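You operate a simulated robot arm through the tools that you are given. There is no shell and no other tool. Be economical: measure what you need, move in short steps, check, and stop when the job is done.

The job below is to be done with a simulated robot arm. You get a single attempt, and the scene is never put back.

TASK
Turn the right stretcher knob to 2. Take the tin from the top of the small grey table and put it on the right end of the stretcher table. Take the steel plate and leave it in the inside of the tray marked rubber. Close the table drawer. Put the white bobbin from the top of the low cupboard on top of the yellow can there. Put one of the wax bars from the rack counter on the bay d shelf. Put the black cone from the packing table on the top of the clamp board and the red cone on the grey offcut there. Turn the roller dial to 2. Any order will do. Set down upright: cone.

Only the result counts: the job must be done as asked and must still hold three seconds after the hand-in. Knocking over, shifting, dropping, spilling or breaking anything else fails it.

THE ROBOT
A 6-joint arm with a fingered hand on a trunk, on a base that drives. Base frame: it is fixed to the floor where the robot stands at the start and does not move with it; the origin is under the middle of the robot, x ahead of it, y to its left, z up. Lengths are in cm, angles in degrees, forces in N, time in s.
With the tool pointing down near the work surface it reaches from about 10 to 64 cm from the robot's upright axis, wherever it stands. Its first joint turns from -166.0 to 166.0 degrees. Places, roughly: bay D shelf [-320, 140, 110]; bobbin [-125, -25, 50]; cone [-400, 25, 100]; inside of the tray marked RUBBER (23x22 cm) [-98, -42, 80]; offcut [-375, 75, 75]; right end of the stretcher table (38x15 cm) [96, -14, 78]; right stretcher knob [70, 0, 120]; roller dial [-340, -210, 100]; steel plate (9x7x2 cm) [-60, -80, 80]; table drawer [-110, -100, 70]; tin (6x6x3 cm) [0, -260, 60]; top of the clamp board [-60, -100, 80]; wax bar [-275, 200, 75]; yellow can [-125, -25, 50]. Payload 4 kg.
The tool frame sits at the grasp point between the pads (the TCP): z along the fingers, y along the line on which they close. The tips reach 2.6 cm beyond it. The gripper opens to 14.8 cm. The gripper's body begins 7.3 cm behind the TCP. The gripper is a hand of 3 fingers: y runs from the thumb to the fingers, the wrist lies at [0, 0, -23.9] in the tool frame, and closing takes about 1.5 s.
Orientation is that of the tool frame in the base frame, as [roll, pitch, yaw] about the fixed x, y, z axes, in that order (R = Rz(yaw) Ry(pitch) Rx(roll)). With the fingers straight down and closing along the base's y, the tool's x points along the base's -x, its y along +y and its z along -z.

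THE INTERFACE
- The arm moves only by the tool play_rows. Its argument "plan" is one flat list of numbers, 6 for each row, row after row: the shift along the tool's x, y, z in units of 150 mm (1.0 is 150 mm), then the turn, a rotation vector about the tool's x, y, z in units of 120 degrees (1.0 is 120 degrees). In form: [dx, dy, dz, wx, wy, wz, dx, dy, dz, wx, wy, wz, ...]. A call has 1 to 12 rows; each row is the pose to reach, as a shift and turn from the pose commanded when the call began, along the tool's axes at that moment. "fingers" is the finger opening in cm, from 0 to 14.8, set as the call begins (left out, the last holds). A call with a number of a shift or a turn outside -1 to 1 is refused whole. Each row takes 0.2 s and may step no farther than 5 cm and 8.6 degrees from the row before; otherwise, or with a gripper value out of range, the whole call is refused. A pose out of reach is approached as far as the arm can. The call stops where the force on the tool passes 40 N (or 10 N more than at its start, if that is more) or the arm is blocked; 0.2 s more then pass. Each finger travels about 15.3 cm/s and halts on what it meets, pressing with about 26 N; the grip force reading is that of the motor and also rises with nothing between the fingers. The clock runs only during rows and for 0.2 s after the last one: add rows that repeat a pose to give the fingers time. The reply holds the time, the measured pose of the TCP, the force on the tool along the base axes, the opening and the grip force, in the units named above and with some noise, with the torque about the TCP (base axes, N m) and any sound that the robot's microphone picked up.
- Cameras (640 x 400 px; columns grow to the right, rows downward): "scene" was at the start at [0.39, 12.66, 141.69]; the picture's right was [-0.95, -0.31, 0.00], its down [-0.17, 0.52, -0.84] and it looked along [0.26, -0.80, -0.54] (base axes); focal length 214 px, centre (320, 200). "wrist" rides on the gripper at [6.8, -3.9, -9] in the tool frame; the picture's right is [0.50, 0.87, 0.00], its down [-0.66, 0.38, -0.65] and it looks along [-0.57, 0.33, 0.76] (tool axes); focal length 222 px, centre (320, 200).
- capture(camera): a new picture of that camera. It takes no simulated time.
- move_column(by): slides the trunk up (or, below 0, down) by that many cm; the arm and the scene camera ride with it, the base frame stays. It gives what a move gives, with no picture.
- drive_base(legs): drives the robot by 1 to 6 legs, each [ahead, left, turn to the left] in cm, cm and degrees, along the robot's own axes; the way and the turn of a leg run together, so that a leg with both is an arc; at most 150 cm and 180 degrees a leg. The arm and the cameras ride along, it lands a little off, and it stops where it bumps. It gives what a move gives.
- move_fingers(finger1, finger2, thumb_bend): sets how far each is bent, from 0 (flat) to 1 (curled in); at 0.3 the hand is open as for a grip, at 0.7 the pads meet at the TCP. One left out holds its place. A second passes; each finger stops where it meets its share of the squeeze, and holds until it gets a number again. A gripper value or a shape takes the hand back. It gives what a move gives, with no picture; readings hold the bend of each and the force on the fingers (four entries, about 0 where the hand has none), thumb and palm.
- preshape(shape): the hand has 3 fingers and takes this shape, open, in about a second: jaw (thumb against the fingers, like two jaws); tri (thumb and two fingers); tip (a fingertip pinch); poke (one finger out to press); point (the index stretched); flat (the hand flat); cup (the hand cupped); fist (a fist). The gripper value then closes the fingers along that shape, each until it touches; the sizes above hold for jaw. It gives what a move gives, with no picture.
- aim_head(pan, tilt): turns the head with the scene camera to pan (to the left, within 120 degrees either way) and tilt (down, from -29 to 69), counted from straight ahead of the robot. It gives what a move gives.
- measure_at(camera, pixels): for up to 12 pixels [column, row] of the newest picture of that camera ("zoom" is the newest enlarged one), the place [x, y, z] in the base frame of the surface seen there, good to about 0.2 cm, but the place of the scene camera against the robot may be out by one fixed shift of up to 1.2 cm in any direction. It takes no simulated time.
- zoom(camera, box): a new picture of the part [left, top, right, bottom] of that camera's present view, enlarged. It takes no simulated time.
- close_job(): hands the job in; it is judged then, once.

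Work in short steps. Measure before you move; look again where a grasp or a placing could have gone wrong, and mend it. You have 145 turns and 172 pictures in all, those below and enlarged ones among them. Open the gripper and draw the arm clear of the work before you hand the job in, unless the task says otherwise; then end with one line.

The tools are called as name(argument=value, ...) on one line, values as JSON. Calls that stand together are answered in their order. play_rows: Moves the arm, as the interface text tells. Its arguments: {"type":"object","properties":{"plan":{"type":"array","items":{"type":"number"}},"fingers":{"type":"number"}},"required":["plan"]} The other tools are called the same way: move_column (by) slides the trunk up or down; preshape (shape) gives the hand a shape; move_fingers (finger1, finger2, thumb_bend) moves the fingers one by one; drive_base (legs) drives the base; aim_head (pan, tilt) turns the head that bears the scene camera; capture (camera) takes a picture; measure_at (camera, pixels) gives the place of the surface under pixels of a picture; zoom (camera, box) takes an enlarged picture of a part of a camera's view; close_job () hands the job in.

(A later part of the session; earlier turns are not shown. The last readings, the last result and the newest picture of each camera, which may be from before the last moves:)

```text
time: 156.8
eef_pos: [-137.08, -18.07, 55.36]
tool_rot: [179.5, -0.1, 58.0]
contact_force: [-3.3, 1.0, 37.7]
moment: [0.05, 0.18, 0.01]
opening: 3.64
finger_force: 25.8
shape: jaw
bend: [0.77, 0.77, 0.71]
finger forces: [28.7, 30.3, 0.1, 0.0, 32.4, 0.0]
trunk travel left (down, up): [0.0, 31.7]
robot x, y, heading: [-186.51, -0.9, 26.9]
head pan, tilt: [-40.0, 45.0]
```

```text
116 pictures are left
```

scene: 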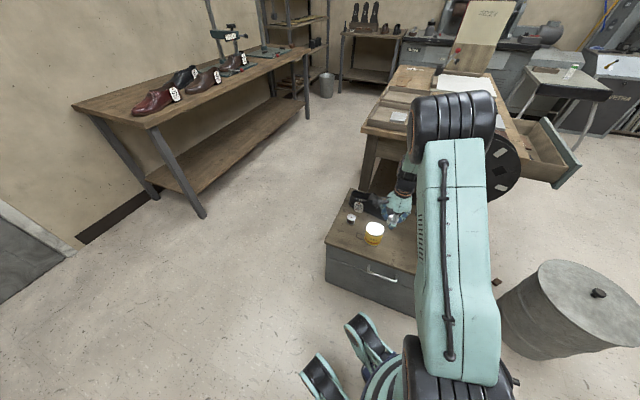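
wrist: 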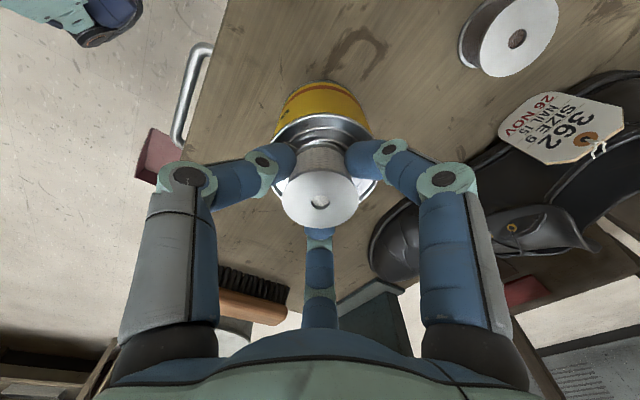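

Contact of ~38 N: the bobbin sits on the lid. I ease up 1.5 mm, open gently, and rise.

play_rows(plan=[0, 0, -0.014, 0, 0, 0, 0, 0, -0.014, 0, 0, 0])

play_rows(plan=[0, 0, 0, 0, 0, 0, 0, 0, 0, 0, 0, 0, 0, 0, 0, 0, 0, 0, 0, 0, 0, 0, 0, 0], fingers=7)

play_rows(plan=[0, 0, -0.1, 0, 0, 0, 0, 0, -0.35, 0, 0, 0, 0, 0, -0.65, 0, 0, 0, 0, 0, -0.95, 0, 0, 0])

capture(camera="wrist")

```text
time: 157.4
eef_pos: [-137.13, -18.17, 55.38]
tool_rot: [179.8, 0.0, 57.9]
contact_force: [2.8, -1.0, 30.1]
moment: [-0.04, -0.01, 0.04]
opening: 3.65
finger_force: 25.9
shape: jaw
bend: [0.77, 0.77, 0.71]
finger forces: [29.3, 30.3, 0.0, 0.0, 27.4, 0.1]
trunk travel left (down, up): [0.0, 31.7]
robot x, y, heading: [-186.41, -0.69, 26.8]
head pan, tilt: [-40.0, 45.0]
```

```text
time: 158.4
eef_pos: [-137.25, -18.09, 55.2]
tool_rot: [-180.0, 0.0, 57.9]
contact_force: [0.3, -0.3, 1.7]
moment: [-0.09, -0.01, -0.02]
opening: 6.92
finger_force: 0.1
shape: jaw
bend: [0.38, 0.38, 0.7]
finger forces: [0.1, 2.0, 0.1, 0.0, 0.0, 0.1]
trunk travel left (down, up): [0.0, 31.7]
robot x, y, heading: [-186.43, -0.97, 27.1]
head pan, tilt: [-40.0, 45.0]
```

```text
time: 159.4
eef_pos: [-137.2, -18.19, 69.31]
tool_rot: [-180.0, 0.0, 58.0]
contact_force: [0.7, 0.0, -0.2]
moment: [0.02, 0.01, -0.01]
opening: 6.95
finger_force: 0.0
shape: jaw
bend: [0.38, 0.38, 0.7]
finger forces: [0.0, 0.0, 0.1, 0.0, 0.1, 0.0]
trunk travel left (down, up): [0.0, 31.7]
robot x, y, heading: [-186.79, -0.43, 26.7]
head pan, tilt: [-40.0, 45.0]
```

```text
115 pictures are left
```

wrist: 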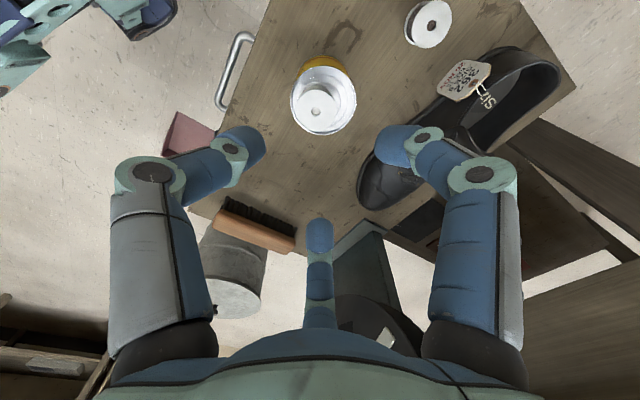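

The bobbin stands on the can. I raise the trunk and look at the drawer on the table's far side.

move_column(by=31)

aim_head(pan=-75, tilt=35)

capture(camera="scene")

```text
time: 162.5
eef_pos: [-137.28, -18.1, 100.41]
tool_rot: [179.9, 0.0, 57.9]
contact_force: [0.0, 0.0, 0.7]
moment: [-0.01, -0.01, 0.0]
opening: 6.98
finger_force: 0.1
shape: jaw
bend: [0.38, 0.38, 0.7]
finger forces: [0.1, 0.1, 0.0, 0.0, 0.0, 0.0]
trunk travel left (down, up): [-31.0, 0.7]
robot x, y, heading: [-186.37, -0.79, 27.0]
head pan, tilt: [-40.0, 45.0]
```

```text
time: 163.5
eef_pos: [-137.18, -18.1, 100.44]
tool_rot: [-180.0, 0.0, 57.8]
contact_force: [0.2, -0.5, 0.6]
moment: [0.01, 0.0, 0.0]
opening: 6.95
finger_force: 0.0
shape: jaw
bend: [0.38, 0.38, 0.7]
finger forces: [0.0, 0.0, 0.0, 0.0, 0.0, 0.1]
trunk travel left (down, up): [-31.0, 0.7]
robot x, y, heading: [-186.46, -0.62, 26.8]
head pan, tilt: [-75.0, 35.0]
```

```text
114 pictures are left
```

scene: 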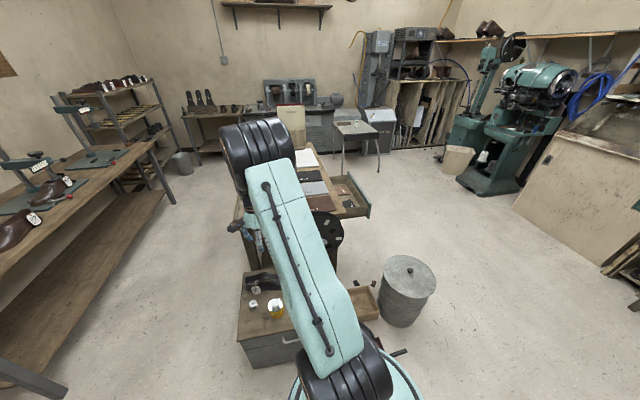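

I zoom on the drawer and measure.

zoom(camera="scene", box=[290, 140, 450, 240])

measure_at(camera="scene", pixels=[[370, 210], [349, 176], [352, 216], [340, 180], [345, 200], [400, 322], [380, 320], [365, 305], [333, 235], [320, 215], [372, 300], [410, 318]])

```text
4.00 times, centred on (370, 190) of scene
```

zoom: 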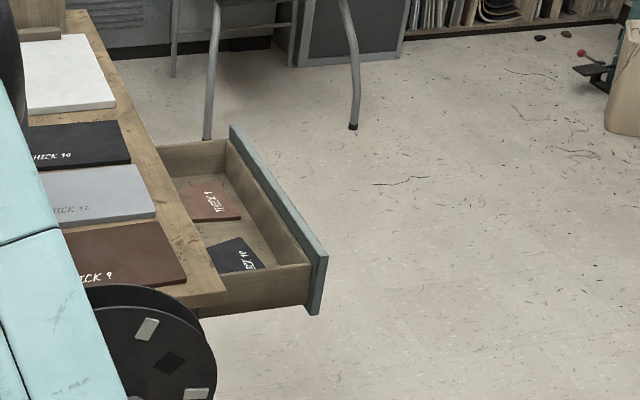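

```text
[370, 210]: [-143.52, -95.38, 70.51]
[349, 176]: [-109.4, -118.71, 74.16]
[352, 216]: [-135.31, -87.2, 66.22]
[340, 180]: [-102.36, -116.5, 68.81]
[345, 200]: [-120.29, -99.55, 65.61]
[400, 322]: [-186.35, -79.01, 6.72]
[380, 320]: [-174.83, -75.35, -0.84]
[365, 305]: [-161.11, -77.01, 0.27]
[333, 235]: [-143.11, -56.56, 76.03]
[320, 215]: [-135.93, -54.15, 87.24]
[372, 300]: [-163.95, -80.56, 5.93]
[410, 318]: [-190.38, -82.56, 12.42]
```

I check free floor on the way around the drum.

measure_at(camera="scene", pixels=[[440, 260], [500, 280], [560, 300], [520, 210], [590, 260], [610, 340], [480, 190], [520, 195], [635, 280], [395, 240]])

```text
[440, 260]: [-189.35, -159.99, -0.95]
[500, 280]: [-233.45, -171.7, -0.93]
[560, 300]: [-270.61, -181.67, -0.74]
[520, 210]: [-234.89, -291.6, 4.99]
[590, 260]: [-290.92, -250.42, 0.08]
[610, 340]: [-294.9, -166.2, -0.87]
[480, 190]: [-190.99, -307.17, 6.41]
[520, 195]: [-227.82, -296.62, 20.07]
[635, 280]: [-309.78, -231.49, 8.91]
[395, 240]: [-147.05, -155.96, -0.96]
```

Floor is free. I drive round the drum to the drawer side of the table and turn the arm towards the drawer front.

drive_base(legs=[[-74.5, -28.7, 0], [-22.8, -78.1, 0], [43.6, -45.4, 0], [0, 0, 73.5]])

aim_head(pan=-25, tilt=40)

capture(camera="scene")

capture(camera="wrist")

```text
time: 165.5
eef_pos: [-152.48, -34.75, 100.4]
tool_rot: [-180.0, -0.2, 58.0]
contact_force: [-0.8, -0.6, 0.5]
moment: [0.04, -0.03, -0.04]
opening: 6.97
finger_force: 0.0
shape: jaw
bend: [0.38, 0.38, 0.7]
finger forces: [0.1, 0.0, 0.1, 0.1, 0.0, 0.0]
trunk travel left (down, up): [-31.0, 0.7]
robot x, y, heading: [-201.0, -17.11, 26.9]
head pan, tilt: [-75.0, 35.0]
stopped in leg 1: the robot was blocked; the commanded pose is now the measured one
```

```text
time: 166.7
eef_pos: [-152.23, -34.43, 100.34]
tool_rot: [180.0, 0.0, 58.1]
contact_force: [1.2, -0.4, 0.0]
moment: [0.0, 0.03, -0.03]
opening: 6.94
finger_force: 0.1
shape: jaw
bend: [0.38, 0.38, 0.7]
finger forces: [0.0, 0.0, 0.0, 0.0, 0.0, 0.0]
trunk travel left (down, up): [-31.0, 0.7]
robot x, y, heading: [-201.77, -17.25, 26.9]
head pan, tilt: [-25.0, 40.0]
```

```text
112 pictures are left
```

scene: 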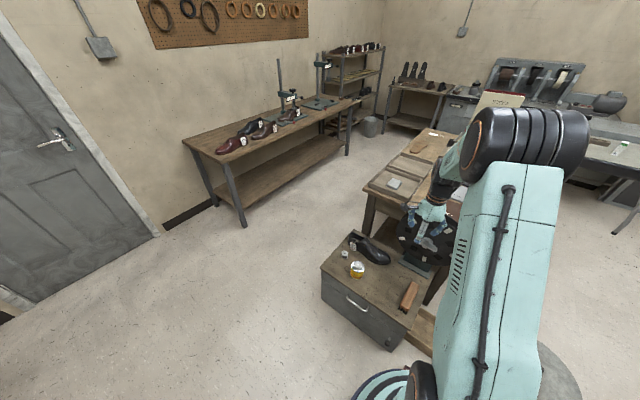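

```text
111 pictures are left
```

wrist: 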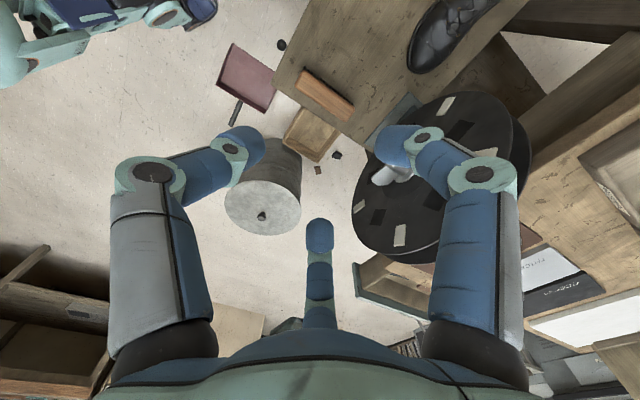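

The drive was blocked, likely at the red dustpan on the floor. I measure it to see whether it was moved.

measure_at(camera="wrist", pixels=[[247, 80], [220, 82], [236, 45], [273, 80], [262, 110], [237, 112], [232, 123], [281, 44], [262, 215], [235, 190]])

zoom(camera="wrist", box=[190, 20, 350, 120])

aim_head(pan=-90, tilt=69)

capture(camera="scene")

```text
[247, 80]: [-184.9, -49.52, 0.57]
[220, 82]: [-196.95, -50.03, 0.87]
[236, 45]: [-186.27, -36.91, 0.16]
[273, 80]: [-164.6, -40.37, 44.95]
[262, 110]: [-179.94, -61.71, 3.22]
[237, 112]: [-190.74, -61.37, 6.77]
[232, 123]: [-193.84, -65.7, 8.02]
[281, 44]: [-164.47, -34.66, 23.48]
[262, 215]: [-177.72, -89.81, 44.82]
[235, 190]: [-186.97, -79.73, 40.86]
```

```text
4.00 times, centred on (270, 70) of wrist
```

zoom: 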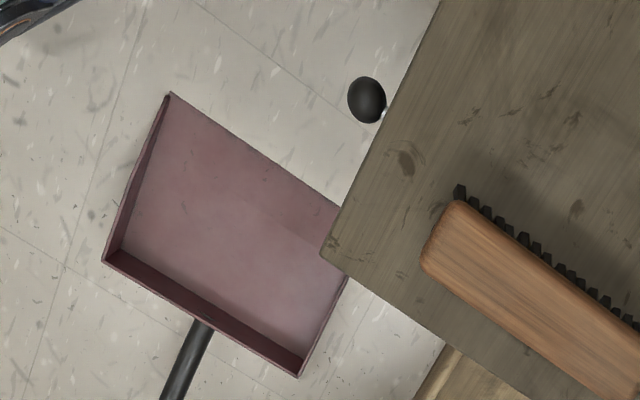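

```text
time: 168.0
eef_pos: [-152.13, -34.37, 100.46]
tool_rot: [180.0, 0.1, 58.0]
contact_force: [0.0, 0.7, 0.1]
moment: [-0.01, -0.01, 0.01]
opening: 6.97
finger_force: 0.0
shape: jaw
bend: [0.38, 0.38, 0.7]
finger forces: [0.0, 0.0, 0.1, 0.0, 0.0, 0.1]
trunk travel left (down, up): [-31.0, 0.7]
robot x, y, heading: [-201.56, -17.3, 26.9]
head pan, tilt: [-90.0, 68.8]
```

```text
109 pictures are left
```

scene: 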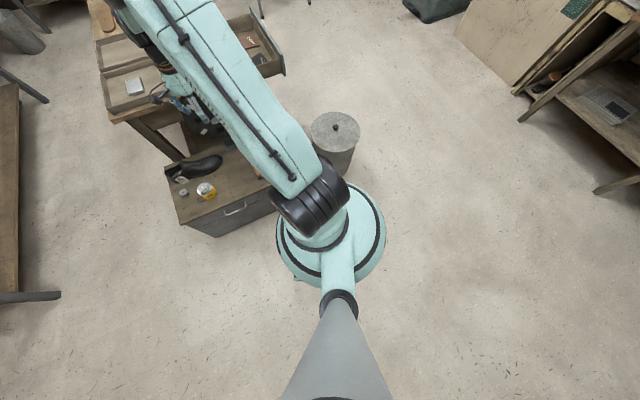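

The base (radius ≈25) was stopped beside the dustpan's corner; the pan seems in place. I take a wider route west of it.

drive_base(legs=[[-24.2, 37.2, 0], [-42.9, -73.6, 0], [-4.9, -76, 0], [39.2, -32, 0], [0, 0, 73.5]])

aim_head(pan=-25, tilt=40)

capture(camera="scene")

capture(camera="wrist")

```text
time: 191.1
eef_pos: [-134.4, -117.46, 100.42]
tool_rot: [-180.0, 0.0, 130.9]
contact_force: [0.1, 0.8, 0.1]
moment: [-0.01, 0.0, -0.02]
opening: 6.98
finger_force: 0.0
shape: jaw
bend: [0.38, 0.38, 0.7]
finger forces: [0.0, 0.0, 0.1, 0.0, 0.0, 0.0]
trunk travel left (down, up): [-31.0, 0.7]
robot x, y, heading: [-165.29, -159.38, 99.7]
head pan, tilt: [-90.0, 68.8]
```

```text
time: 192.4
eef_pos: [-134.4, -117.39, 100.41]
tool_rot: [180.0, -0.1, 131.0]
contact_force: [-0.6, 0.4, 0.0]
moment: [-0.01, -0.03, 0.02]
opening: 6.97
finger_force: 0.0
shape: jaw
bend: [0.38, 0.38, 0.7]
finger forces: [0.1, 0.1, 0.0, 0.0, 0.0, 0.0]
trunk travel left (down, up): [-31.0, 0.7]
robot x, y, heading: [-165.82, -159.62, 100.1]
head pan, tilt: [-25.0, 40.0]
```

```text
108 pictures are left
```

scene: 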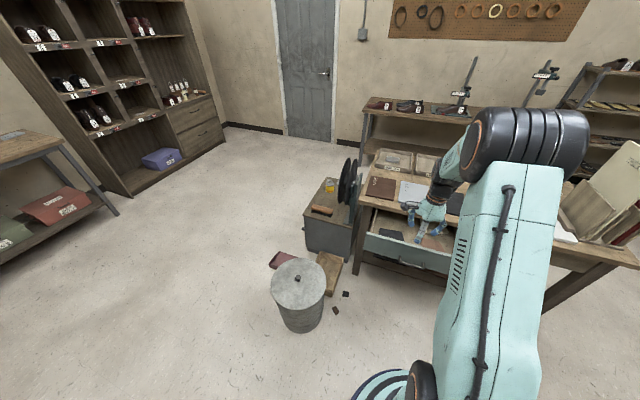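

```text
107 pictures are left
```

wrist: 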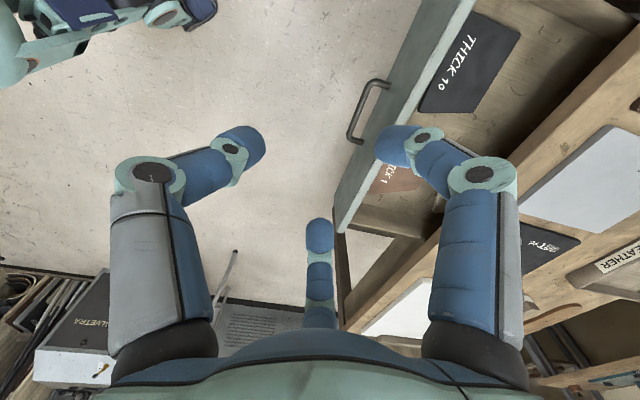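

I see the drawer front with a bar handle at (368,110). I measure panel, handle and table edge.

measure_at(camera="wrist", pixels=[[345, 205], [368, 160], [410, 90], [455, 20], [365, 115], [355, 140], [380, 84], [440, 250], [540, 130], [600, 60], [400, 270], [345, 190]])

```text
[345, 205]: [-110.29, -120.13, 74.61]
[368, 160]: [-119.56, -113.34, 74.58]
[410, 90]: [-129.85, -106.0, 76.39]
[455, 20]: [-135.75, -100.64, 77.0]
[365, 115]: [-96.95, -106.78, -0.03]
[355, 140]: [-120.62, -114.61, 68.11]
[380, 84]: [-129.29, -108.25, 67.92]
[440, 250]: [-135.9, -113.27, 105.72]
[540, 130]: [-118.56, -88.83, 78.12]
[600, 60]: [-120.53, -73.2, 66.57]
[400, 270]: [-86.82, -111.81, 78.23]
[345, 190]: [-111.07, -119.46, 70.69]
```

Panel face is at d≈-162, table edge at d≈-141, so about 20.5 cm to push. I close the fingers and tilt the hand 60° so its tips lead towards the drawer.

play_rows(plan=[0, 0, 0, -0.061, 0.014, 0, 0, 0, 0, -0.122, 0.0285, 0, 0, 0, 0, -0.183, 0.043, 0, 0, 0, 0, -0.244, 0.057, 0, 0, 0, 0, -0.305, 0.071, 0, 0, 0, 0, -0.366, 0.0855, 0, 0, 0, 0, -0.427, 0.1, 0, 0, 0, 0, -0.487, 0.114, 0], fingers=0)

move_column(by=-26)

capture(camera="wrist")

```text
time: 194.2
eef_pos: [-134.46, -117.34, 100.43]
tool_rot: [120.6, -11.3, 137.4]
contact_force: [-0.5, 0.4, 0.0]
moment: [0.0, 0.01, 0.0]
opening: 0.01
finger_force: 26.1
shape: jaw
bend: [0.7, 0.7, 0.7]
finger forces: [0.0, 0.0, 0.0, 0.0, 0.0, 0.1]
out of reach, approached as far as the arm can: row 4, 5
trunk travel left (down, up): [-31.0, 0.7]
robot x, y, heading: [-165.56, -159.79, 99.8]
head pan, tilt: [-25.0, 40.0]
```

```text
time: 196.9
eef_pos: [-134.4, -117.41, 74.39]
tool_rot: [120.7, -11.4, 137.4]
contact_force: [0.4, 0.3, 0.6]
moment: [0.01, 0.02, 0.01]
opening: 0.0
finger_force: 26.4
shape: jaw
bend: [0.7, 0.7, 0.7]
finger forces: [0.0, 0.1, 0.0, 0.0, 0.0, 0.1]
trunk travel left (down, up): [-5.0, 26.7]
robot x, y, heading: [-165.54, -159.64, 100.0]
head pan, tilt: [-25.0, 40.0]
```

```text
106 pictures are left
```

wrist: 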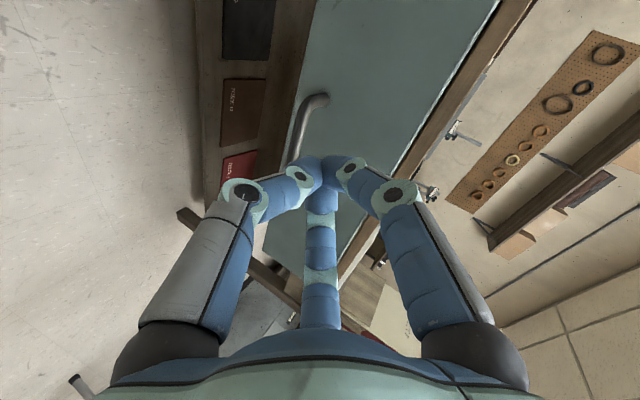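

The closed tips stand just above the handle in front of the panel. I push by driving 20 cm along the closing direction.

drive_base(legs=[[13.9, -14.4, 0]])

capture(camera="wrist")

```text
time: 198.8
eef_pos: [-123.17, -101.32, 74.41]
tool_rot: [120.6, -11.3, 137.4]
contact_force: [-0.5, 0.3, 0.3]
moment: [-0.02, 0.01, 0.0]
opening: 0.0
finger_force: 26.2
shape: jaw
bend: [0.7, 0.7, 0.7]
finger forces: [0.0, 0.0, 0.0, 0.0, 0.0, 0.0]
trunk travel left (down, up): [-5.0, 26.7]
robot x, y, heading: [-154.18, -143.8, 99.7]
head pan, tilt: [-25.0, 40.0]
```

```text
105 pictures are left
```

wrist: 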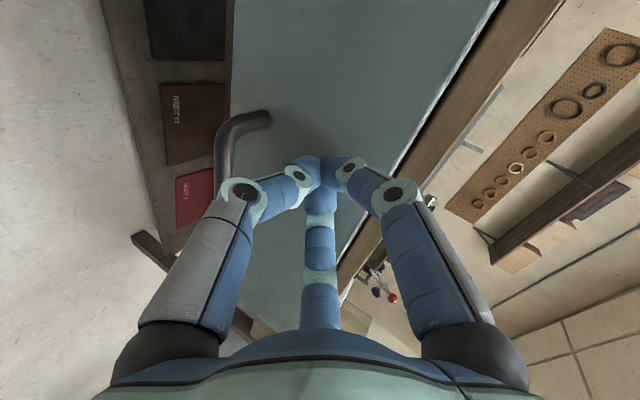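

The drawer slides easily. I push the remaining ~12 cm.

drive_base(legs=[[6.3, -6.5, 0]])

drive_base(legs=[[2.1, -2.2, 0]])

capture(camera="wrist")

capture(camera="scene")

```text
time: 200.0
eef_pos: [-117.76, -94.08, 74.36]
tool_rot: [120.5, -11.4, 137.4]
contact_force: [-0.2, -0.3, -0.3]
moment: [-0.01, 0.0, 0.01]
opening: 0.02
finger_force: 26.2
shape: jaw
bend: [0.7, 0.7, 0.7]
finger forces: [0.0, 0.1, 0.1, 0.0, 0.1, 0.0]
trunk travel left (down, up): [-5.0, 26.7]
robot x, y, heading: [-148.97, -136.05, 99.9]
head pan, tilt: [-25.0, 40.0]
```

```text
time: 200.9
eef_pos: [-116.01, -91.69, 74.49]
tool_rot: [120.5, -11.4, 137.4]
contact_force: [0.2, 0.3, -1.2]
moment: [0.0, 0.03, -0.02]
opening: 0.02
finger_force: 26.6
shape: jaw
bend: [0.7, 0.7, 0.7]
finger forces: [0.1, 0.0, 0.0, 0.1, 0.1, 0.0]
trunk travel left (down, up): [-5.0, 26.7]
robot x, y, heading: [-146.63, -134.04, 99.7]
head pan, tilt: [-25.0, 40.0]
```

```text
104 pictures are left
```

wrist: 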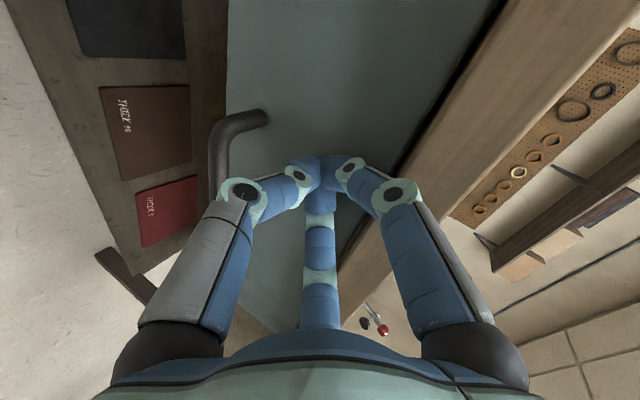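

```text
103 pictures are left
```

scene: 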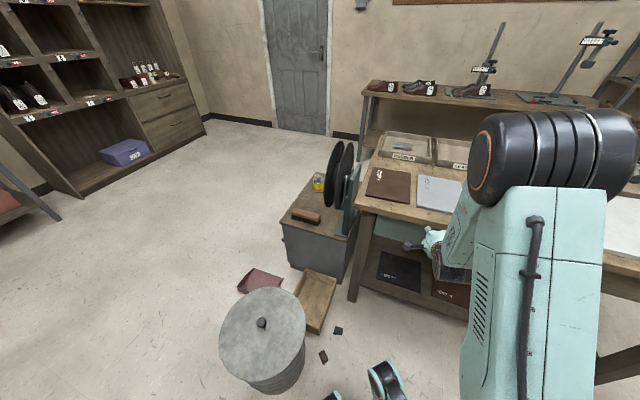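

I measure whether the panel is flush with the table edge.

measure_at(camera="wrist", pixels=[[350, 60], [430, 60], [445, 90], [500, 110], [540, 30], [420, 130], [270, 60], [390, 225]])

zoom(camera="wrist", box=[340, 0, 560, 138])

```text
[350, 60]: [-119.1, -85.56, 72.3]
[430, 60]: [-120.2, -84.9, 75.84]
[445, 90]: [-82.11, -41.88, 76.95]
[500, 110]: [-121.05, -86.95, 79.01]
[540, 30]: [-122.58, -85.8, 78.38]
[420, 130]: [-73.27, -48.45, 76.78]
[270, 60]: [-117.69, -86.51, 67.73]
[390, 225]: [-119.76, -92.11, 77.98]
```

```text
2.90 times, centred on (450, 69) of wrist
```

zoom: 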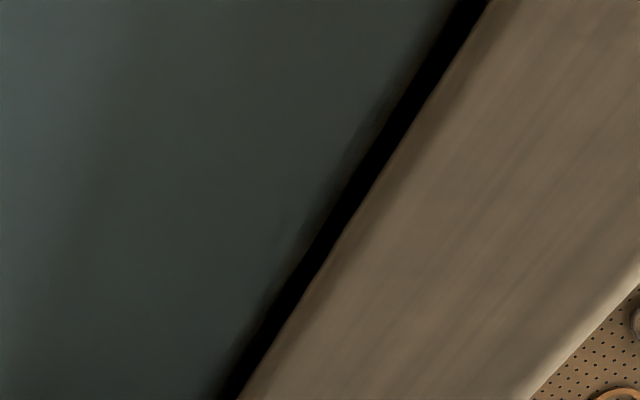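

The panel face is already 2 cm behind the table's edge. I press on gently with the arm to find the end stop.

play_rows(plan=[0.0076, 0.0325, 0.058, 0, 0, 0, 0.015, 0.065, 0.115, 0, 0, 0, 0.0227, 0.0974, 0.173, 0, 0, 0])

capture(camera="wrist")

```text
time: 201.4
eef_pos: [-115.79, -91.31, 74.17]
tool_rot: [121.4, -11.2, 137.2]
contact_force: [-13.6, -16.4, 2.8]
moment: [-0.08, 0.08, 0.02]
opening: 0.0
finger_force: 26.1
shape: jaw
bend: [0.7, 0.7, 0.7]
finger forces: [0.0, 0.0, 0.1, 0.1, 0.0, 0.1]
trunk travel left (down, up): [-5.0, 26.7]
robot x, y, heading: [-146.97, -134.01, 99.9]
head pan, tilt: [-25.0, 40.0]
stopped in row 2: the force on the tool passed its limit at 49 N (the readings are from after the stop); the commanded pose is now the measured one
```

```text
101 pictures are left
```

wrist: 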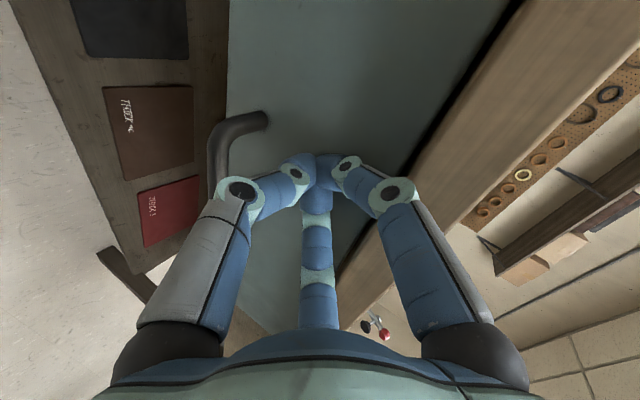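

Force rose to 49 N. I check whether a knuckle touches the table edge instead of the drawer stop.

measure_at(camera="wrist", pixels=[[395, 190], [415, 205], [350, 165], [345, 160], [325, 160], [430, 230], [350, 60], [270, 60], [440, 60], [500, 130]])

zoom(camera="wrist", box=[270, 110, 462, 230])

```text
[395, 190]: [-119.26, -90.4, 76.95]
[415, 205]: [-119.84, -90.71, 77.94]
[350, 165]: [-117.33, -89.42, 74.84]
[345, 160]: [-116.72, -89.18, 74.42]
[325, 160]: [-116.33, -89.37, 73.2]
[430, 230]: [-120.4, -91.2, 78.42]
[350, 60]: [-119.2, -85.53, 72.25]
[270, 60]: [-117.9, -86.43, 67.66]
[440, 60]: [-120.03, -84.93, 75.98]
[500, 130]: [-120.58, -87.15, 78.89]
```

```text
3.33 times, centred on (366, 170) of wrist
```

zoom: 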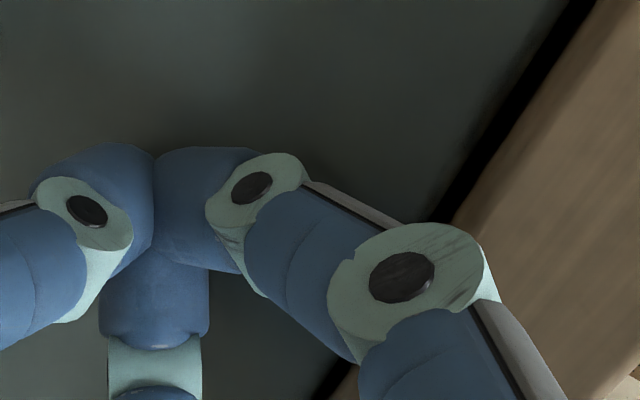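

The panel did not move in that push (d still -139.1), so a knuckle may be on the table edge. I back off, lower 5 cm and push on the handle bar, which keeps the knuckles clear.

play_rows(plan=[-0.0189, -0.081, -0.145, 0, 0, 0, -0.0378, -0.162, -0.289, 0, 0, 0, -0.168, -0.132, -0.289, 0, 0, 0, -0.298, -0.1015, -0.289, 0, 0, 0])

move_column(by=-5)

capture(camera="wrist")

```text
time: 202.4
eef_pos: [-115.07, -97.42, 74.19]
tool_rot: [121.1, -11.4, 137.2]
contact_force: [0.3, 0.2, -0.3]
moment: [0.01, 0.01, 0.0]
opening: 0.02
finger_force: 26.4
shape: jaw
bend: [0.7, 0.7, 0.7]
finger forces: [0.1, 0.0, 0.0, 0.0, 0.0, 0.0]
trunk travel left (down, up): [-5.0, 26.7]
robot x, y, heading: [-146.9, -133.93, 99.8]
head pan, tilt: [-25.0, 40.0]
```

```text
time: 203.3
eef_pos: [-115.14, -97.59, 69.11]
tool_rot: [121.3, -11.2, 137.2]
contact_force: [-0.7, -0.3, 0.3]
moment: [-0.02, -0.01, 0.0]
opening: 0.0
finger_force: 25.8
shape: jaw
bend: [0.7, 0.7, 0.7]
finger forces: [0.1, 0.0, 0.1, 0.0, 0.0, 0.1]
trunk travel left (down, up): [0.0, 31.7]
robot x, y, heading: [-147.12, -133.68, 99.6]
head pan, tilt: [-25.0, 40.0]
```

```text
99 pictures are left
```

wrist: 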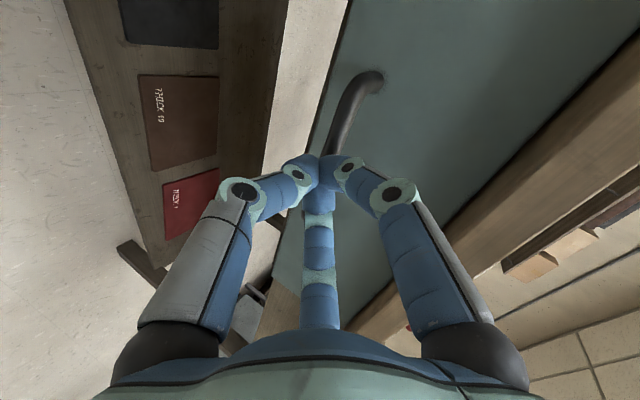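

The tips now face the handle bar. I push up to 6 cm; the force limit will stop it at the end stop.

play_rows(plan=[0.0076, 0.0325, 0.058, 0, 0, 0, 0.015, 0.065, 0.115, 0, 0, 0, 0.0227, 0.0974, 0.173, 0, 0, 0, 0.0303, 0.13, 0.231, 0, 0, 0, 0.0378, 0.162, 0.289, 0, 0, 0, 0.0454, 0.195, 0.346, 0, 0, 0])

capture(camera="wrist")

measure_at(camera="wrist", pixels=[[430, 60], [500, 60], [400, 130], [585, 120], [550, 180], [350, 60]])

```text
time: 203.9
eef_pos: [-114.51, -96.7, 69.24]
tool_rot: [121.3, -11.3, 137.1]
contact_force: [-18.3, -23.9, 19.6]
moment: [0.04, 0.01, 0.06]
opening: 0.03
finger_force: 26.2
shape: jaw
bend: [0.7, 0.7, 0.7]
finger forces: [54.1, 0.0, 0.0, 0.0, 0.0, 0.0]
trunk travel left (down, up): [0.0, 31.7]
robot x, y, heading: [-147.01, -133.82, 99.6]
head pan, tilt: [-25.0, 40.0]
stopped in row 2: the force on the tool passed its limit at 53 N (the readings are from after the stop); the commanded pose is now the measured one
```

```text
98 pictures are left
```

wrist: 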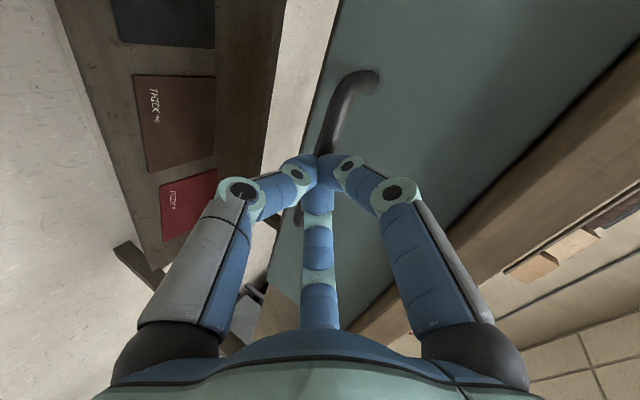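

```text
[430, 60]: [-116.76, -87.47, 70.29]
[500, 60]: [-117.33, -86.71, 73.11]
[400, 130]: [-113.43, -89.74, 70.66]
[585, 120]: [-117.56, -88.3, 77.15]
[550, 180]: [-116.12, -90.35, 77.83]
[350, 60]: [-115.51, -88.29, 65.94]
```

The panel stays at d=-139.2 under 53 N: the drawer is at its end stop, closed. I back off, untilt the hand and raise the trunk.

drive_base(legs=[[-20.9, 21.5, 0]])

move_column(by=29)

play_rows(plan=[0, 0, 0, 0.061, -0.014, 0, 0, 0, 0, 0.122, -0.0285, 0, 0, 0, 0, 0.183, -0.043, 0, 0, 0, 0, 0.244, -0.057, 0, 0, 0, 0, 0.305, -0.071, 0, 0, 0, 0, 0.366, -0.0855, 0, 0, 0, 0, 0.427, -0.1, 0, 0, 0, 0, 0.492, -0.11, 0], fingers=10)

aim_head(pan=-10, tilt=30)

capture(camera="scene")

aim_head(pan=90, tilt=25)

capture(camera="scene")

```text
time: 206.4
eef_pos: [-131.87, -120.62, 69.04]
tool_rot: [121.5, -11.3, 137.2]
contact_force: [0.9, -1.0, -0.2]
moment: [0.0, -0.01, -0.02]
opening: 0.0
finger_force: 26.0
shape: jaw
bend: [0.7, 0.7, 0.7]
finger forces: [0.0, 0.0, 0.0, 0.0, 0.0, 0.0]
trunk travel left (down, up): [0.0, 31.7]
robot x, y, heading: [-165.06, -158.13, 100.0]
head pan, tilt: [-25.0, 40.0]
```

```text
time: 209.3
eef_pos: [-131.73, -120.7, 98.05]
tool_rot: [121.6, -11.3, 137.1]
contact_force: [0.6, -1.0, 0.2]
moment: [0.0, 0.02, 0.01]
opening: 0.0
finger_force: 25.8
shape: jaw
bend: [0.7, 0.7, 0.7]
finger forces: [0.1, 0.1, 0.0, 0.0, 0.0, 0.0]
trunk travel left (down, up): [-29.0, 2.7]
robot x, y, heading: [-164.63, -157.85, 99.3]
head pan, tilt: [-25.0, 40.0]
```

```text
time: 211.1
eef_pos: [-131.78, -122.77, 96.12]
tool_rot: [-179.6, -5.5, 131.2]
contact_force: [-0.3, 0.3, -1.2]
moment: [-0.03, -0.01, 0.01]
opening: 10.02
finger_force: 0.1
shape: jaw
bend: [0.29, 0.29, 0.72]
finger forces: [0.1, 0.0, 0.0, 0.0, 0.0, 0.0]
out of reach, approached as far as the arm can: row 5, 6, 7, 8
trunk travel left (down, up): [-29.0, 2.7]
robot x, y, heading: [-164.61, -158.3, 99.7]
head pan, tilt: [-25.0, 40.0]
```

```text
time: 211.9
eef_pos: [-131.82, -122.73, 96.14]
tool_rot: [-179.7, -5.4, 131.2]
contact_force: [0.1, 0.6, 0.0]
moment: [-0.02, 0.04, 0.0]
opening: 9.99
finger_force: 0.1
shape: jaw
bend: [0.29, 0.29, 0.72]
finger forces: [0.0, 0.0, 0.1, 0.0, 0.0, 0.0]
trunk travel left (down, up): [-29.0, 2.7]
robot x, y, heading: [-164.54, -157.89, 99.9]
head pan, tilt: [-10.0, 30.0]
```

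```text
97 pictures are left
```

scene: 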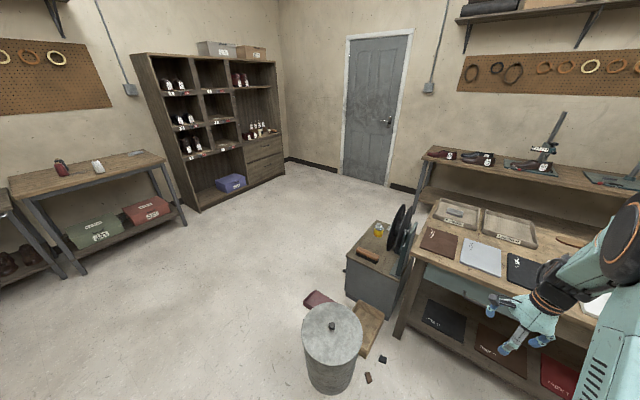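

```text
time: 213.7
eef_pos: [-131.93, -122.73, 96.19]
tool_rot: [-179.9, -5.4, 131.1]
contact_force: [-0.4, 0.4, 0.0]
moment: [0.03, 0.0, -0.05]
opening: 10.02
finger_force: 0.0
shape: jaw
bend: [0.29, 0.29, 0.72]
finger forces: [0.0, 0.0, 0.1, 0.0, 0.1, 0.1]
trunk travel left (down, up): [-29.0, 2.7]
robot x, y, heading: [-164.35, -158.26, 100.1]
head pan, tilt: [90.0, 25.0]
```

```text
96 pictures are left
```

scene: 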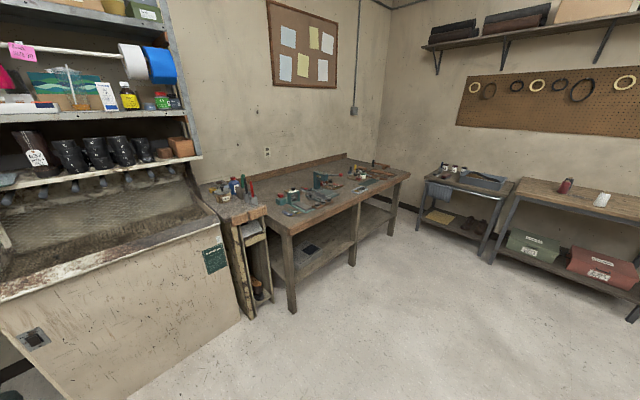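

The drawer looks closed. I zoom on the bench for the roller dial and on the table with the cones, and level the hand.

play_rows(plan=[0, 0, -0.05, 0, -0.02, 0, 0, 0, -0.1, 0, -0.045, 0])

zoom(camera="scene", box=[195, 150, 415, 288])

zoom(camera="scene", box=[410, 140, 640, 284])

measure_at(camera="scene", pixels=[[320, 180], [370, 188], [300, 195], [240, 190], [270, 225], [405, 175], [245, 318], [295, 308], [350, 263], [565, 185], [602, 198], [390, 235]])

```text
time: 214.2
eef_pos: [-131.98, -122.77, 96.13]
tool_rot: [-179.6, -5.3, 131.1]
contact_force: [0.0, 0.3, -0.5]
moment: [0.0, 0.0, -0.02]
opening: 10.01
finger_force: 0.1
shape: jaw
bend: [0.29, 0.29, 0.72]
finger forces: [0.0, 0.1, 0.0, 0.0, 0.0, 0.0]
out of reach, approached as far as the arm can: row 1, 2
trunk travel left (down, up): [-29.0, 2.7]
robot x, y, heading: [-164.93, -158.38, 99.7]
head pan, tilt: [90.0, 25.0]
```

```text
2.90 times, centred on (305, 219) of scene
```

zoom: 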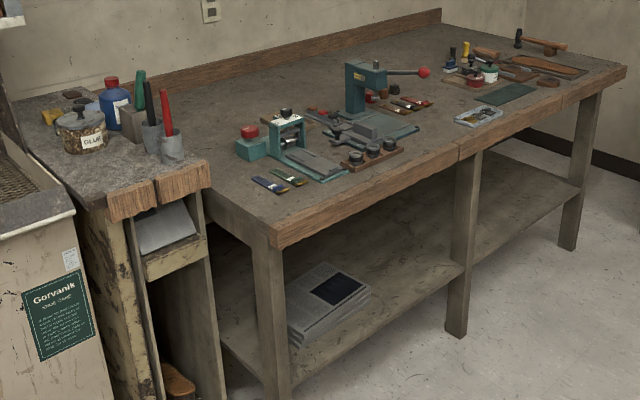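

```text
2.78 times, centred on (525, 212) of scene
```

zoom: 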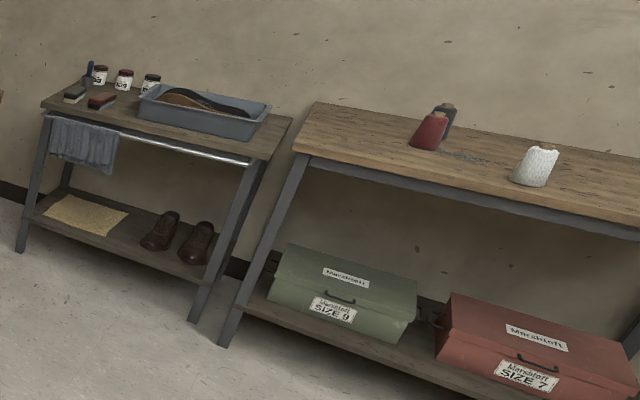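

```text
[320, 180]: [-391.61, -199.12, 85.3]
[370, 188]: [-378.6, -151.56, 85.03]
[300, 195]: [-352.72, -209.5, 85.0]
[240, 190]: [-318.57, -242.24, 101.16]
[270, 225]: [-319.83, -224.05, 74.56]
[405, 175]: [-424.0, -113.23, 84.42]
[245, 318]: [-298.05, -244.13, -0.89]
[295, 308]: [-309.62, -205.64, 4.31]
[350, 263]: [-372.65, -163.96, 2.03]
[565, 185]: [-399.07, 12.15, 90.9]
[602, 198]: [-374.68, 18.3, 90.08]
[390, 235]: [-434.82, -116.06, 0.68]
```

The hand is stuck with a residual 5° tilt at this reach. I pull it inward a little while levelling, and zoom on the bench tool with the white dial.

play_rows(plan=[-0.03, -0.16, 0, 0, -0.02, 0, -0.06, -0.32, 0, 0, -0.045, 0, -0.1, -0.48, 0, 0, -0.045, 0])

zoom(camera="scene", box=[270, 165, 350, 215])

```text
time: 215.1
eef_pos: [-136.84, -128.02, 94.7]
tool_rot: [179.6, -3.4, 130.8]
contact_force: [0.3, -0.5, -0.1]
moment: [-0.01, 0.02, -0.01]
opening: 9.98
finger_force: 0.0
shape: jaw
bend: [0.29, 0.29, 0.72]
finger forces: [0.0, 0.0, 0.0, 0.1, 0.1, 0.0]
out of reach, approached as far as the arm can: row 1, 2, 3
trunk travel left (down, up): [-29.0, 2.7]
robot x, y, heading: [-164.51, -158.27, 99.8]
head pan, tilt: [90.0, 25.0]
```

```text
8.00 times, centred on (310, 190) of scene
```

zoom: 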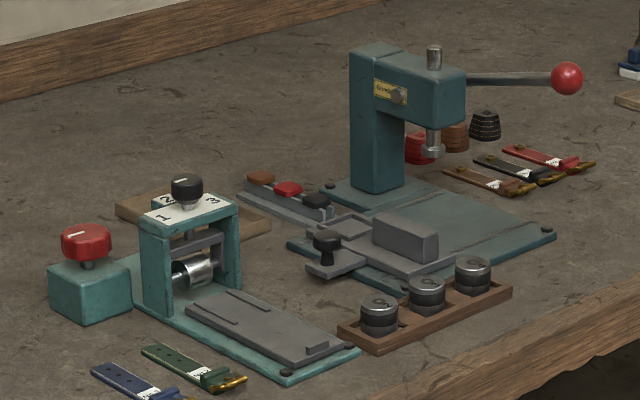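

The roller dial is the black knob with the 1-2-3 plate at zoom (187,190). I try levelling the hand with a lower target.

play_rows(plan=[0, 0, 0.1, 0, -0.015, 0, 0, 0, 0.25, 0, -0.028, 0, 0, 0, 0.45, 0, -0.028, 0])

```text
time: 215.8
eef_pos: [-136.49, -128.52, 87.62]
tool_rot: [179.5, -1.0, 130.9]
contact_force: [-0.4, -0.3, 1.3]
moment: [-0.04, -0.01, 0.01]
opening: 10.01
finger_force: 0.0
shape: jaw
bend: [0.29, 0.29, 0.72]
finger forces: [0.0, 0.1, 0.0, 0.0, 0.0, 0.0]
out of reach, approached as far as the arm can: row 1, 2, 3
trunk travel left (down, up): [-29.0, 2.7]
robot x, y, heading: [-164.66, -158.17, 99.7]
head pan, tilt: [90.0, 25.0]
```

Reach in this posture is odd, so I look at the arm's configuration.

aim_head(pan=-50, tilt=40)

capture(camera="scene")

```text
time: 218.1
eef_pos: [-136.5, -128.39, 87.64]
tool_rot: [179.4, -1.0, 131.0]
contact_force: [-1.0, -0.2, 0.0]
moment: [0.01, -0.01, -0.02]
opening: 10.0
finger_force: 0.0
shape: jaw
bend: [0.29, 0.29, 0.72]
finger forces: [0.0, 0.0, 0.1, 0.1, 0.0, 0.0]
trunk travel left (down, up): [-29.0, 2.7]
robot x, y, heading: [-164.67, -157.84, 99.9]
head pan, tilt: [-50.0, 40.0]
```

```text
92 pictures are left
```

scene: 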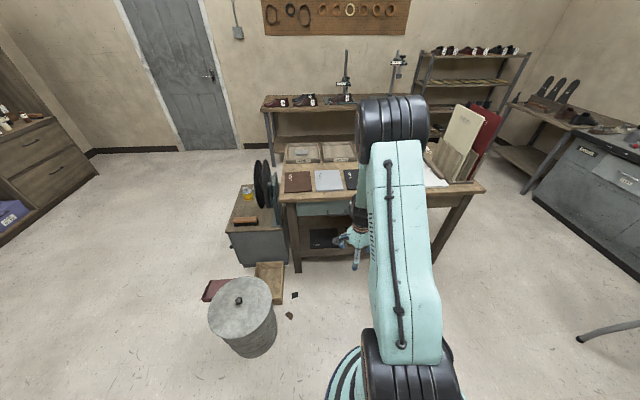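

The wrist roll may be near its limit (it is the smallest yaw relative to the arm so far). I turn the hand back the other way.

play_rows(plan=[0, 0, 0, 0, 0, -0.07, 0, 0, 0, 0, 0, -0.14, 0, 0, 0, 0, 0, -0.21, 0, 0, 0, 0, 0, -0.28, 0, 0, 0, 0, 0, -0.35, 0, 0, 0, 0, 0, -0.42, 0, 0, 0, 0, 0, -0.49, 0, 0, 0, 0, 0, -0.56, 0, 0, 0, 0, 0, -0.63, 0, 0, 0, 0, 0, -0.7])

play_rows(plan=[0, 0, -0.2, 0, 0, 0, 0, 0, -0.4, 0, 0, 0, 0, 0, -0.6, 0, 0, 0, 0, 0, -0.8, 0, 0, 0])

```text
time: 220.3
eef_pos: [-136.34, -128.83, 87.21]
tool_rot: [179.3, 0.3, -145.1]
contact_force: [0.0, 1.1, 0.9]
moment: [0.0, -0.01, 0.0]
opening: 10.01
finger_force: 0.1
shape: jaw
bend: [0.29, 0.29, 0.72]
finger forces: [0.0, 0.1, 0.0, 0.0, 0.0, 0.0]
out of reach, approached as far as the arm can: row 1, 2, 3, 4, 5, 6, 7, 8, 9, 10
trunk travel left (down, up): [-29.0, 2.7]
robot x, y, heading: [-164.46, -157.84, 99.8]
head pan, tilt: [-50.0, 40.0]
```

```text
time: 221.3
eef_pos: [-137.06, -130.07, 97.3]
tool_rot: [176.2, 0.8, -145.2]
contact_force: [0.6, -0.1, -0.3]
moment: [0.01, 0.0, -0.02]
opening: 9.97
finger_force: 0.1
shape: jaw
bend: [0.29, 0.29, 0.72]
finger forces: [0.0, 0.1, 0.0, 0.0, 0.0, 0.0]
out of reach, approached as far as the arm can: row 1, 2, 3, 4
trunk travel left (down, up): [-29.0, 2.7]
robot x, y, heading: [-164.88, -157.99, 100.0]
head pan, tilt: [-50.0, 40.0]
```

The arm seems to have flipped its wrist through a singularity during the drawer tilt. I tilt forward again by 75° in the arm plane to pass back through, watching the flags.

play_rows(plan=[0, 0, 0, -0.0114, -0.0614, 0, 0, 0, 0, -0.0229, -0.123, 0, 0, 0, 0, -0.0343, -0.184, 0, 0, 0, 0, -0.0458, -0.246, 0, 0, 0, 0, -0.0572, -0.307, 0, 0, 0, 0, -0.0686, -0.369, 0, 0, 0, 0, -0.08, -0.43, 0, 0, 0, 0, -0.0915, -0.4915, 0, 0, 0, 0, -0.103, -0.553, 0, 0, 0, 0, -0.1144, -0.614, 0])

```text
time: 223.5
eef_pos: [-133.08, -125.72, 92.82]
tool_rot: [134.6, 70.6, 179.1]
contact_force: [-0.1, -0.4, 0.2]
moment: [0.0, 0.03, 0.01]
opening: 10.02
finger_force: 0.1
shape: jaw
bend: [0.29, 0.29, 0.72]
finger forces: [0.1, 0.1, 0.1, 0.0, 0.0, 0.0]
out of reach, approached as far as the arm can: row 4, 5, 6, 7, 8, 9, 10
trunk travel left (down, up): [-29.0, 2.7]
robot x, y, heading: [-164.44, -158.3, 99.9]
head pan, tilt: [-50.0, 40.0]
```

The wrist was too close to the body. I extend the hand outward 12 cm and up 5 in this tilt.

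play_rows(plan=[-0.167, 0.038, 0.231, 0, 0, 0, -0.333, 0.075, 0.462, 0, 0, 0, -0.5, 0.113, 0.693, 0, 0, 0, -0.5, 0.113, 0.693, 0, 0, 0])

```text
time: 224.5
eef_pos: [-124.85, -117.22, 98.01]
tool_rot: [134.6, 70.5, 179.2]
contact_force: [-0.6, 0.6, 0.1]
moment: [0.02, 0.0, 0.0]
opening: 9.99
finger_force: 0.1
shape: jaw
bend: [0.29, 0.29, 0.72]
finger forces: [0.1, 0.0, 0.0, 0.0, 0.0, 0.1]
trunk travel left (down, up): [-29.0, 2.7]
robot x, y, heading: [-164.6, -158.08, 99.6]
head pan, tilt: [-50.0, 40.0]
```

Reachable again. I untilt exactly in the arm's plane in 8.5° steps, drawing in slightly.

play_rows(plan=[0.012, -0.0025, -0.05, 0.0166, 0.0687, 0, 0.024, -0.005, -0.1, 0.0333, 0.1373, 0, 0.037, -0.0073, -0.15, 0.05, 0.206, 0, 0.049, -0.01, -0.2, 0.0665, 0.2747, 0, 0.061, -0.012, -0.25, 0.083, 0.343, 0, 0.073, -0.0147, -0.3, 0.0998, 0.412, 0, 0.085, -0.017, -0.35, 0.1164, 0.4807, 0, 0.098, -0.02, -0.4, 0.133, 0.549, 0, 0.11, -0.022, -0.453, 0.1497, 0.618, 0, 0.11, -0.022, -0.453, 0.1497, 0.618, 0])

```text
time: 226.7
eef_pos: [-130.35, -123.6, 96.34]
tool_rot: [174.8, 0.5, -147.6]
contact_force: [0.0, -0.3, 0.8]
moment: [0.01, -0.02, -0.03]
opening: 10.01
finger_force: 0.0
shape: jaw
bend: [0.29, 0.29, 0.72]
finger forces: [0.0, 0.1, 0.0, 0.0, 0.1, 0.1]
out of reach, approached as far as the arm can: row 6, 7, 8, 9, 10
trunk travel left (down, up): [-29.0, 2.7]
robot x, y, heading: [-164.66, -158.24, 99.7]
head pan, tilt: [-50.0, 40.0]
```

Still stuck. I try going around the forearm axis instead: tilt forward, swing the pointing direction to the right, then down from the side.

play_rows(plan=[-0.05, 0.012, 0, -0.0154, -0.0677, 0, -0.1, 0.024, 0, -0.031, -0.135, 0, -0.15, 0.035, 0, -0.046, -0.203, 0, -0.2, 0.047, 0, -0.062, -0.271, 0, -0.25, 0.059, 0, -0.077, -0.338, 0, -0.3, 0.07, 0, -0.093, -0.406, 0, -0.35, 0.082, 0, -0.108, -0.474, 0, -0.4, 0.094, 0, -0.1236, -0.541, 0, -0.455, 0.106, 0, -0.139, -0.609, 0, -0.455, 0.106, 0, -0.139, -0.609, 0])

```text
time: 228.9
eef_pos: [-125.39, -118.74, 96.77]
tool_rot: [127.3, 67.7, 171.8]
contact_force: [0.3, 0.0, -1.0]
moment: [-0.02, 0.03, 0.01]
opening: 9.99
finger_force: 0.1
shape: jaw
bend: [0.29, 0.29, 0.72]
finger forces: [0.0, 0.0, 0.1, 0.1, 0.0, 0.0]
out of reach, approached as far as the arm can: row 4
trunk travel left (down, up): [-29.0, 2.7]
robot x, y, heading: [-164.62, -158.01, 99.8]
head pan, tilt: [-50.0, 40.0]
```

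I swing the pointing direction 70° to the right.

play_rows(plan=[0, 0, 0, 0.06, -0.0196, 0.0149, 0, 0, 0, 0.12, -0.039, 0.0298, 0, 0, 0, 0.18, -0.0587, 0.0447, 0, 0, 0, 0.24, -0.078, 0.0596, 0, 0, 0, 0.3, -0.098, 0.0744, 0, 0, 0, 0.36, -0.1174, 0.089, 0, 0, 0, 0.42, -0.137, 0.104, 0, 0, 0, 0.48, -0.1565, 0.119, 0, 0, 0, 0.539, -0.176, 0.134, 0, 0, 0, 0.539, -0.176, 0.134])

```text
time: 231.1
eef_pos: [-125.4, -118.58, 96.67]
tool_rot: [127.4, 67.7, 102.0]
contact_force: [0.6, -0.3, -0.2]
moment: [0.01, 0.02, -0.01]
opening: 10.01
finger_force: 0.0
shape: jaw
bend: [0.29, 0.29, 0.72]
finger forces: [0.1, 0.0, 0.0, 0.1, 0.0, 0.1]
trunk travel left (down, up): [-29.0, 2.7]
robot x, y, heading: [-164.58, -158.15, 99.7]
head pan, tilt: [-50.0, 40.0]
```

No flags. I now tilt down from the side to vertical.

play_rows(plan=[0, 0, 0, 0.022, 0.0674, 0, 0, 0, 0, 0.0439, 0.135, 0, 0, 0, 0, 0.0658, 0.202, 0, 0, 0, 0, 0.0878, 0.27, 0, 0, 0, 0, 0.11, 0.337, 0, 0, 0, 0, 0.1317, 0.405, 0, 0, 0, 0, 0.1536, 0.472, 0, 0, 0, 0, 0.1756, 0.54, 0, 0, 0, 0, 0.1975, 0.607, 0, 0, 0, 0, 0.1975, 0.607, 0])

```text
time: 233.3
eef_pos: [-126.06, -118.87, 95.98]
tool_rot: [174.8, 15.4, 138.0]
contact_force: [0.5, 0.3, 0.1]
moment: [-0.02, 0.04, -0.04]
opening: 10.01
finger_force: 0.0
shape: jaw
bend: [0.29, 0.29, 0.72]
finger forces: [0.0, 0.1, 0.0, 0.0, 0.0, 0.0]
out of reach, approached as far as the arm can: row 8, 9, 10
trunk travel left (down, up): [-29.0, 2.7]
robot x, y, heading: [-164.83, -157.83, 99.8]
head pan, tilt: [-50.0, 40.0]
```

Now it leans right, at the opposite roll limit. I go up passing slightly left of the forearm axis, so the roll limit forces a straight crossing, then come down around the left side.

play_rows(plan=[0, 0, 0, -0.0557, 0.0381, 0, 0, 0, 0, -0.1114, 0.0762, 0, 0, 0, 0, -0.167, 0.1143, 0, 0, 0, 0, -0.223, 0.1524, 0, 0, 0, 0, -0.2785, 0.1905, 0, 0, 0, 0, -0.334, 0.2286, 0, 0, 0, 0, -0.39, 0.2667, 0, 0, 0, 0, -0.4456, 0.305, 0, 0, 0, 0, -0.501, 0.343, 0, 0, 0, 0, -0.557, 0.381, 0, 0, 0, 0, -0.557, 0.381, 0])

```text
time: 235.7
eef_pos: [-125.93, -118.76, 96.09]
tool_rot: [103.7, -18.1, 165.7]
contact_force: [-0.1, -0.3, -0.3]
moment: [-0.01, 0.01, 0.03]
opening: 9.98
finger_force: 0.1
shape: jaw
bend: [0.29, 0.29, 0.72]
finger forces: [0.0, 0.0, 0.0, 0.1, 0.0, 0.1]
out of reach, approached as far as the arm can: row 1, 2, 3, 4
trunk travel left (down, up): [-29.0, 2.7]
robot x, y, heading: [-164.77, -157.79, 99.8]
head pan, tilt: [-50.0, 40.0]
```

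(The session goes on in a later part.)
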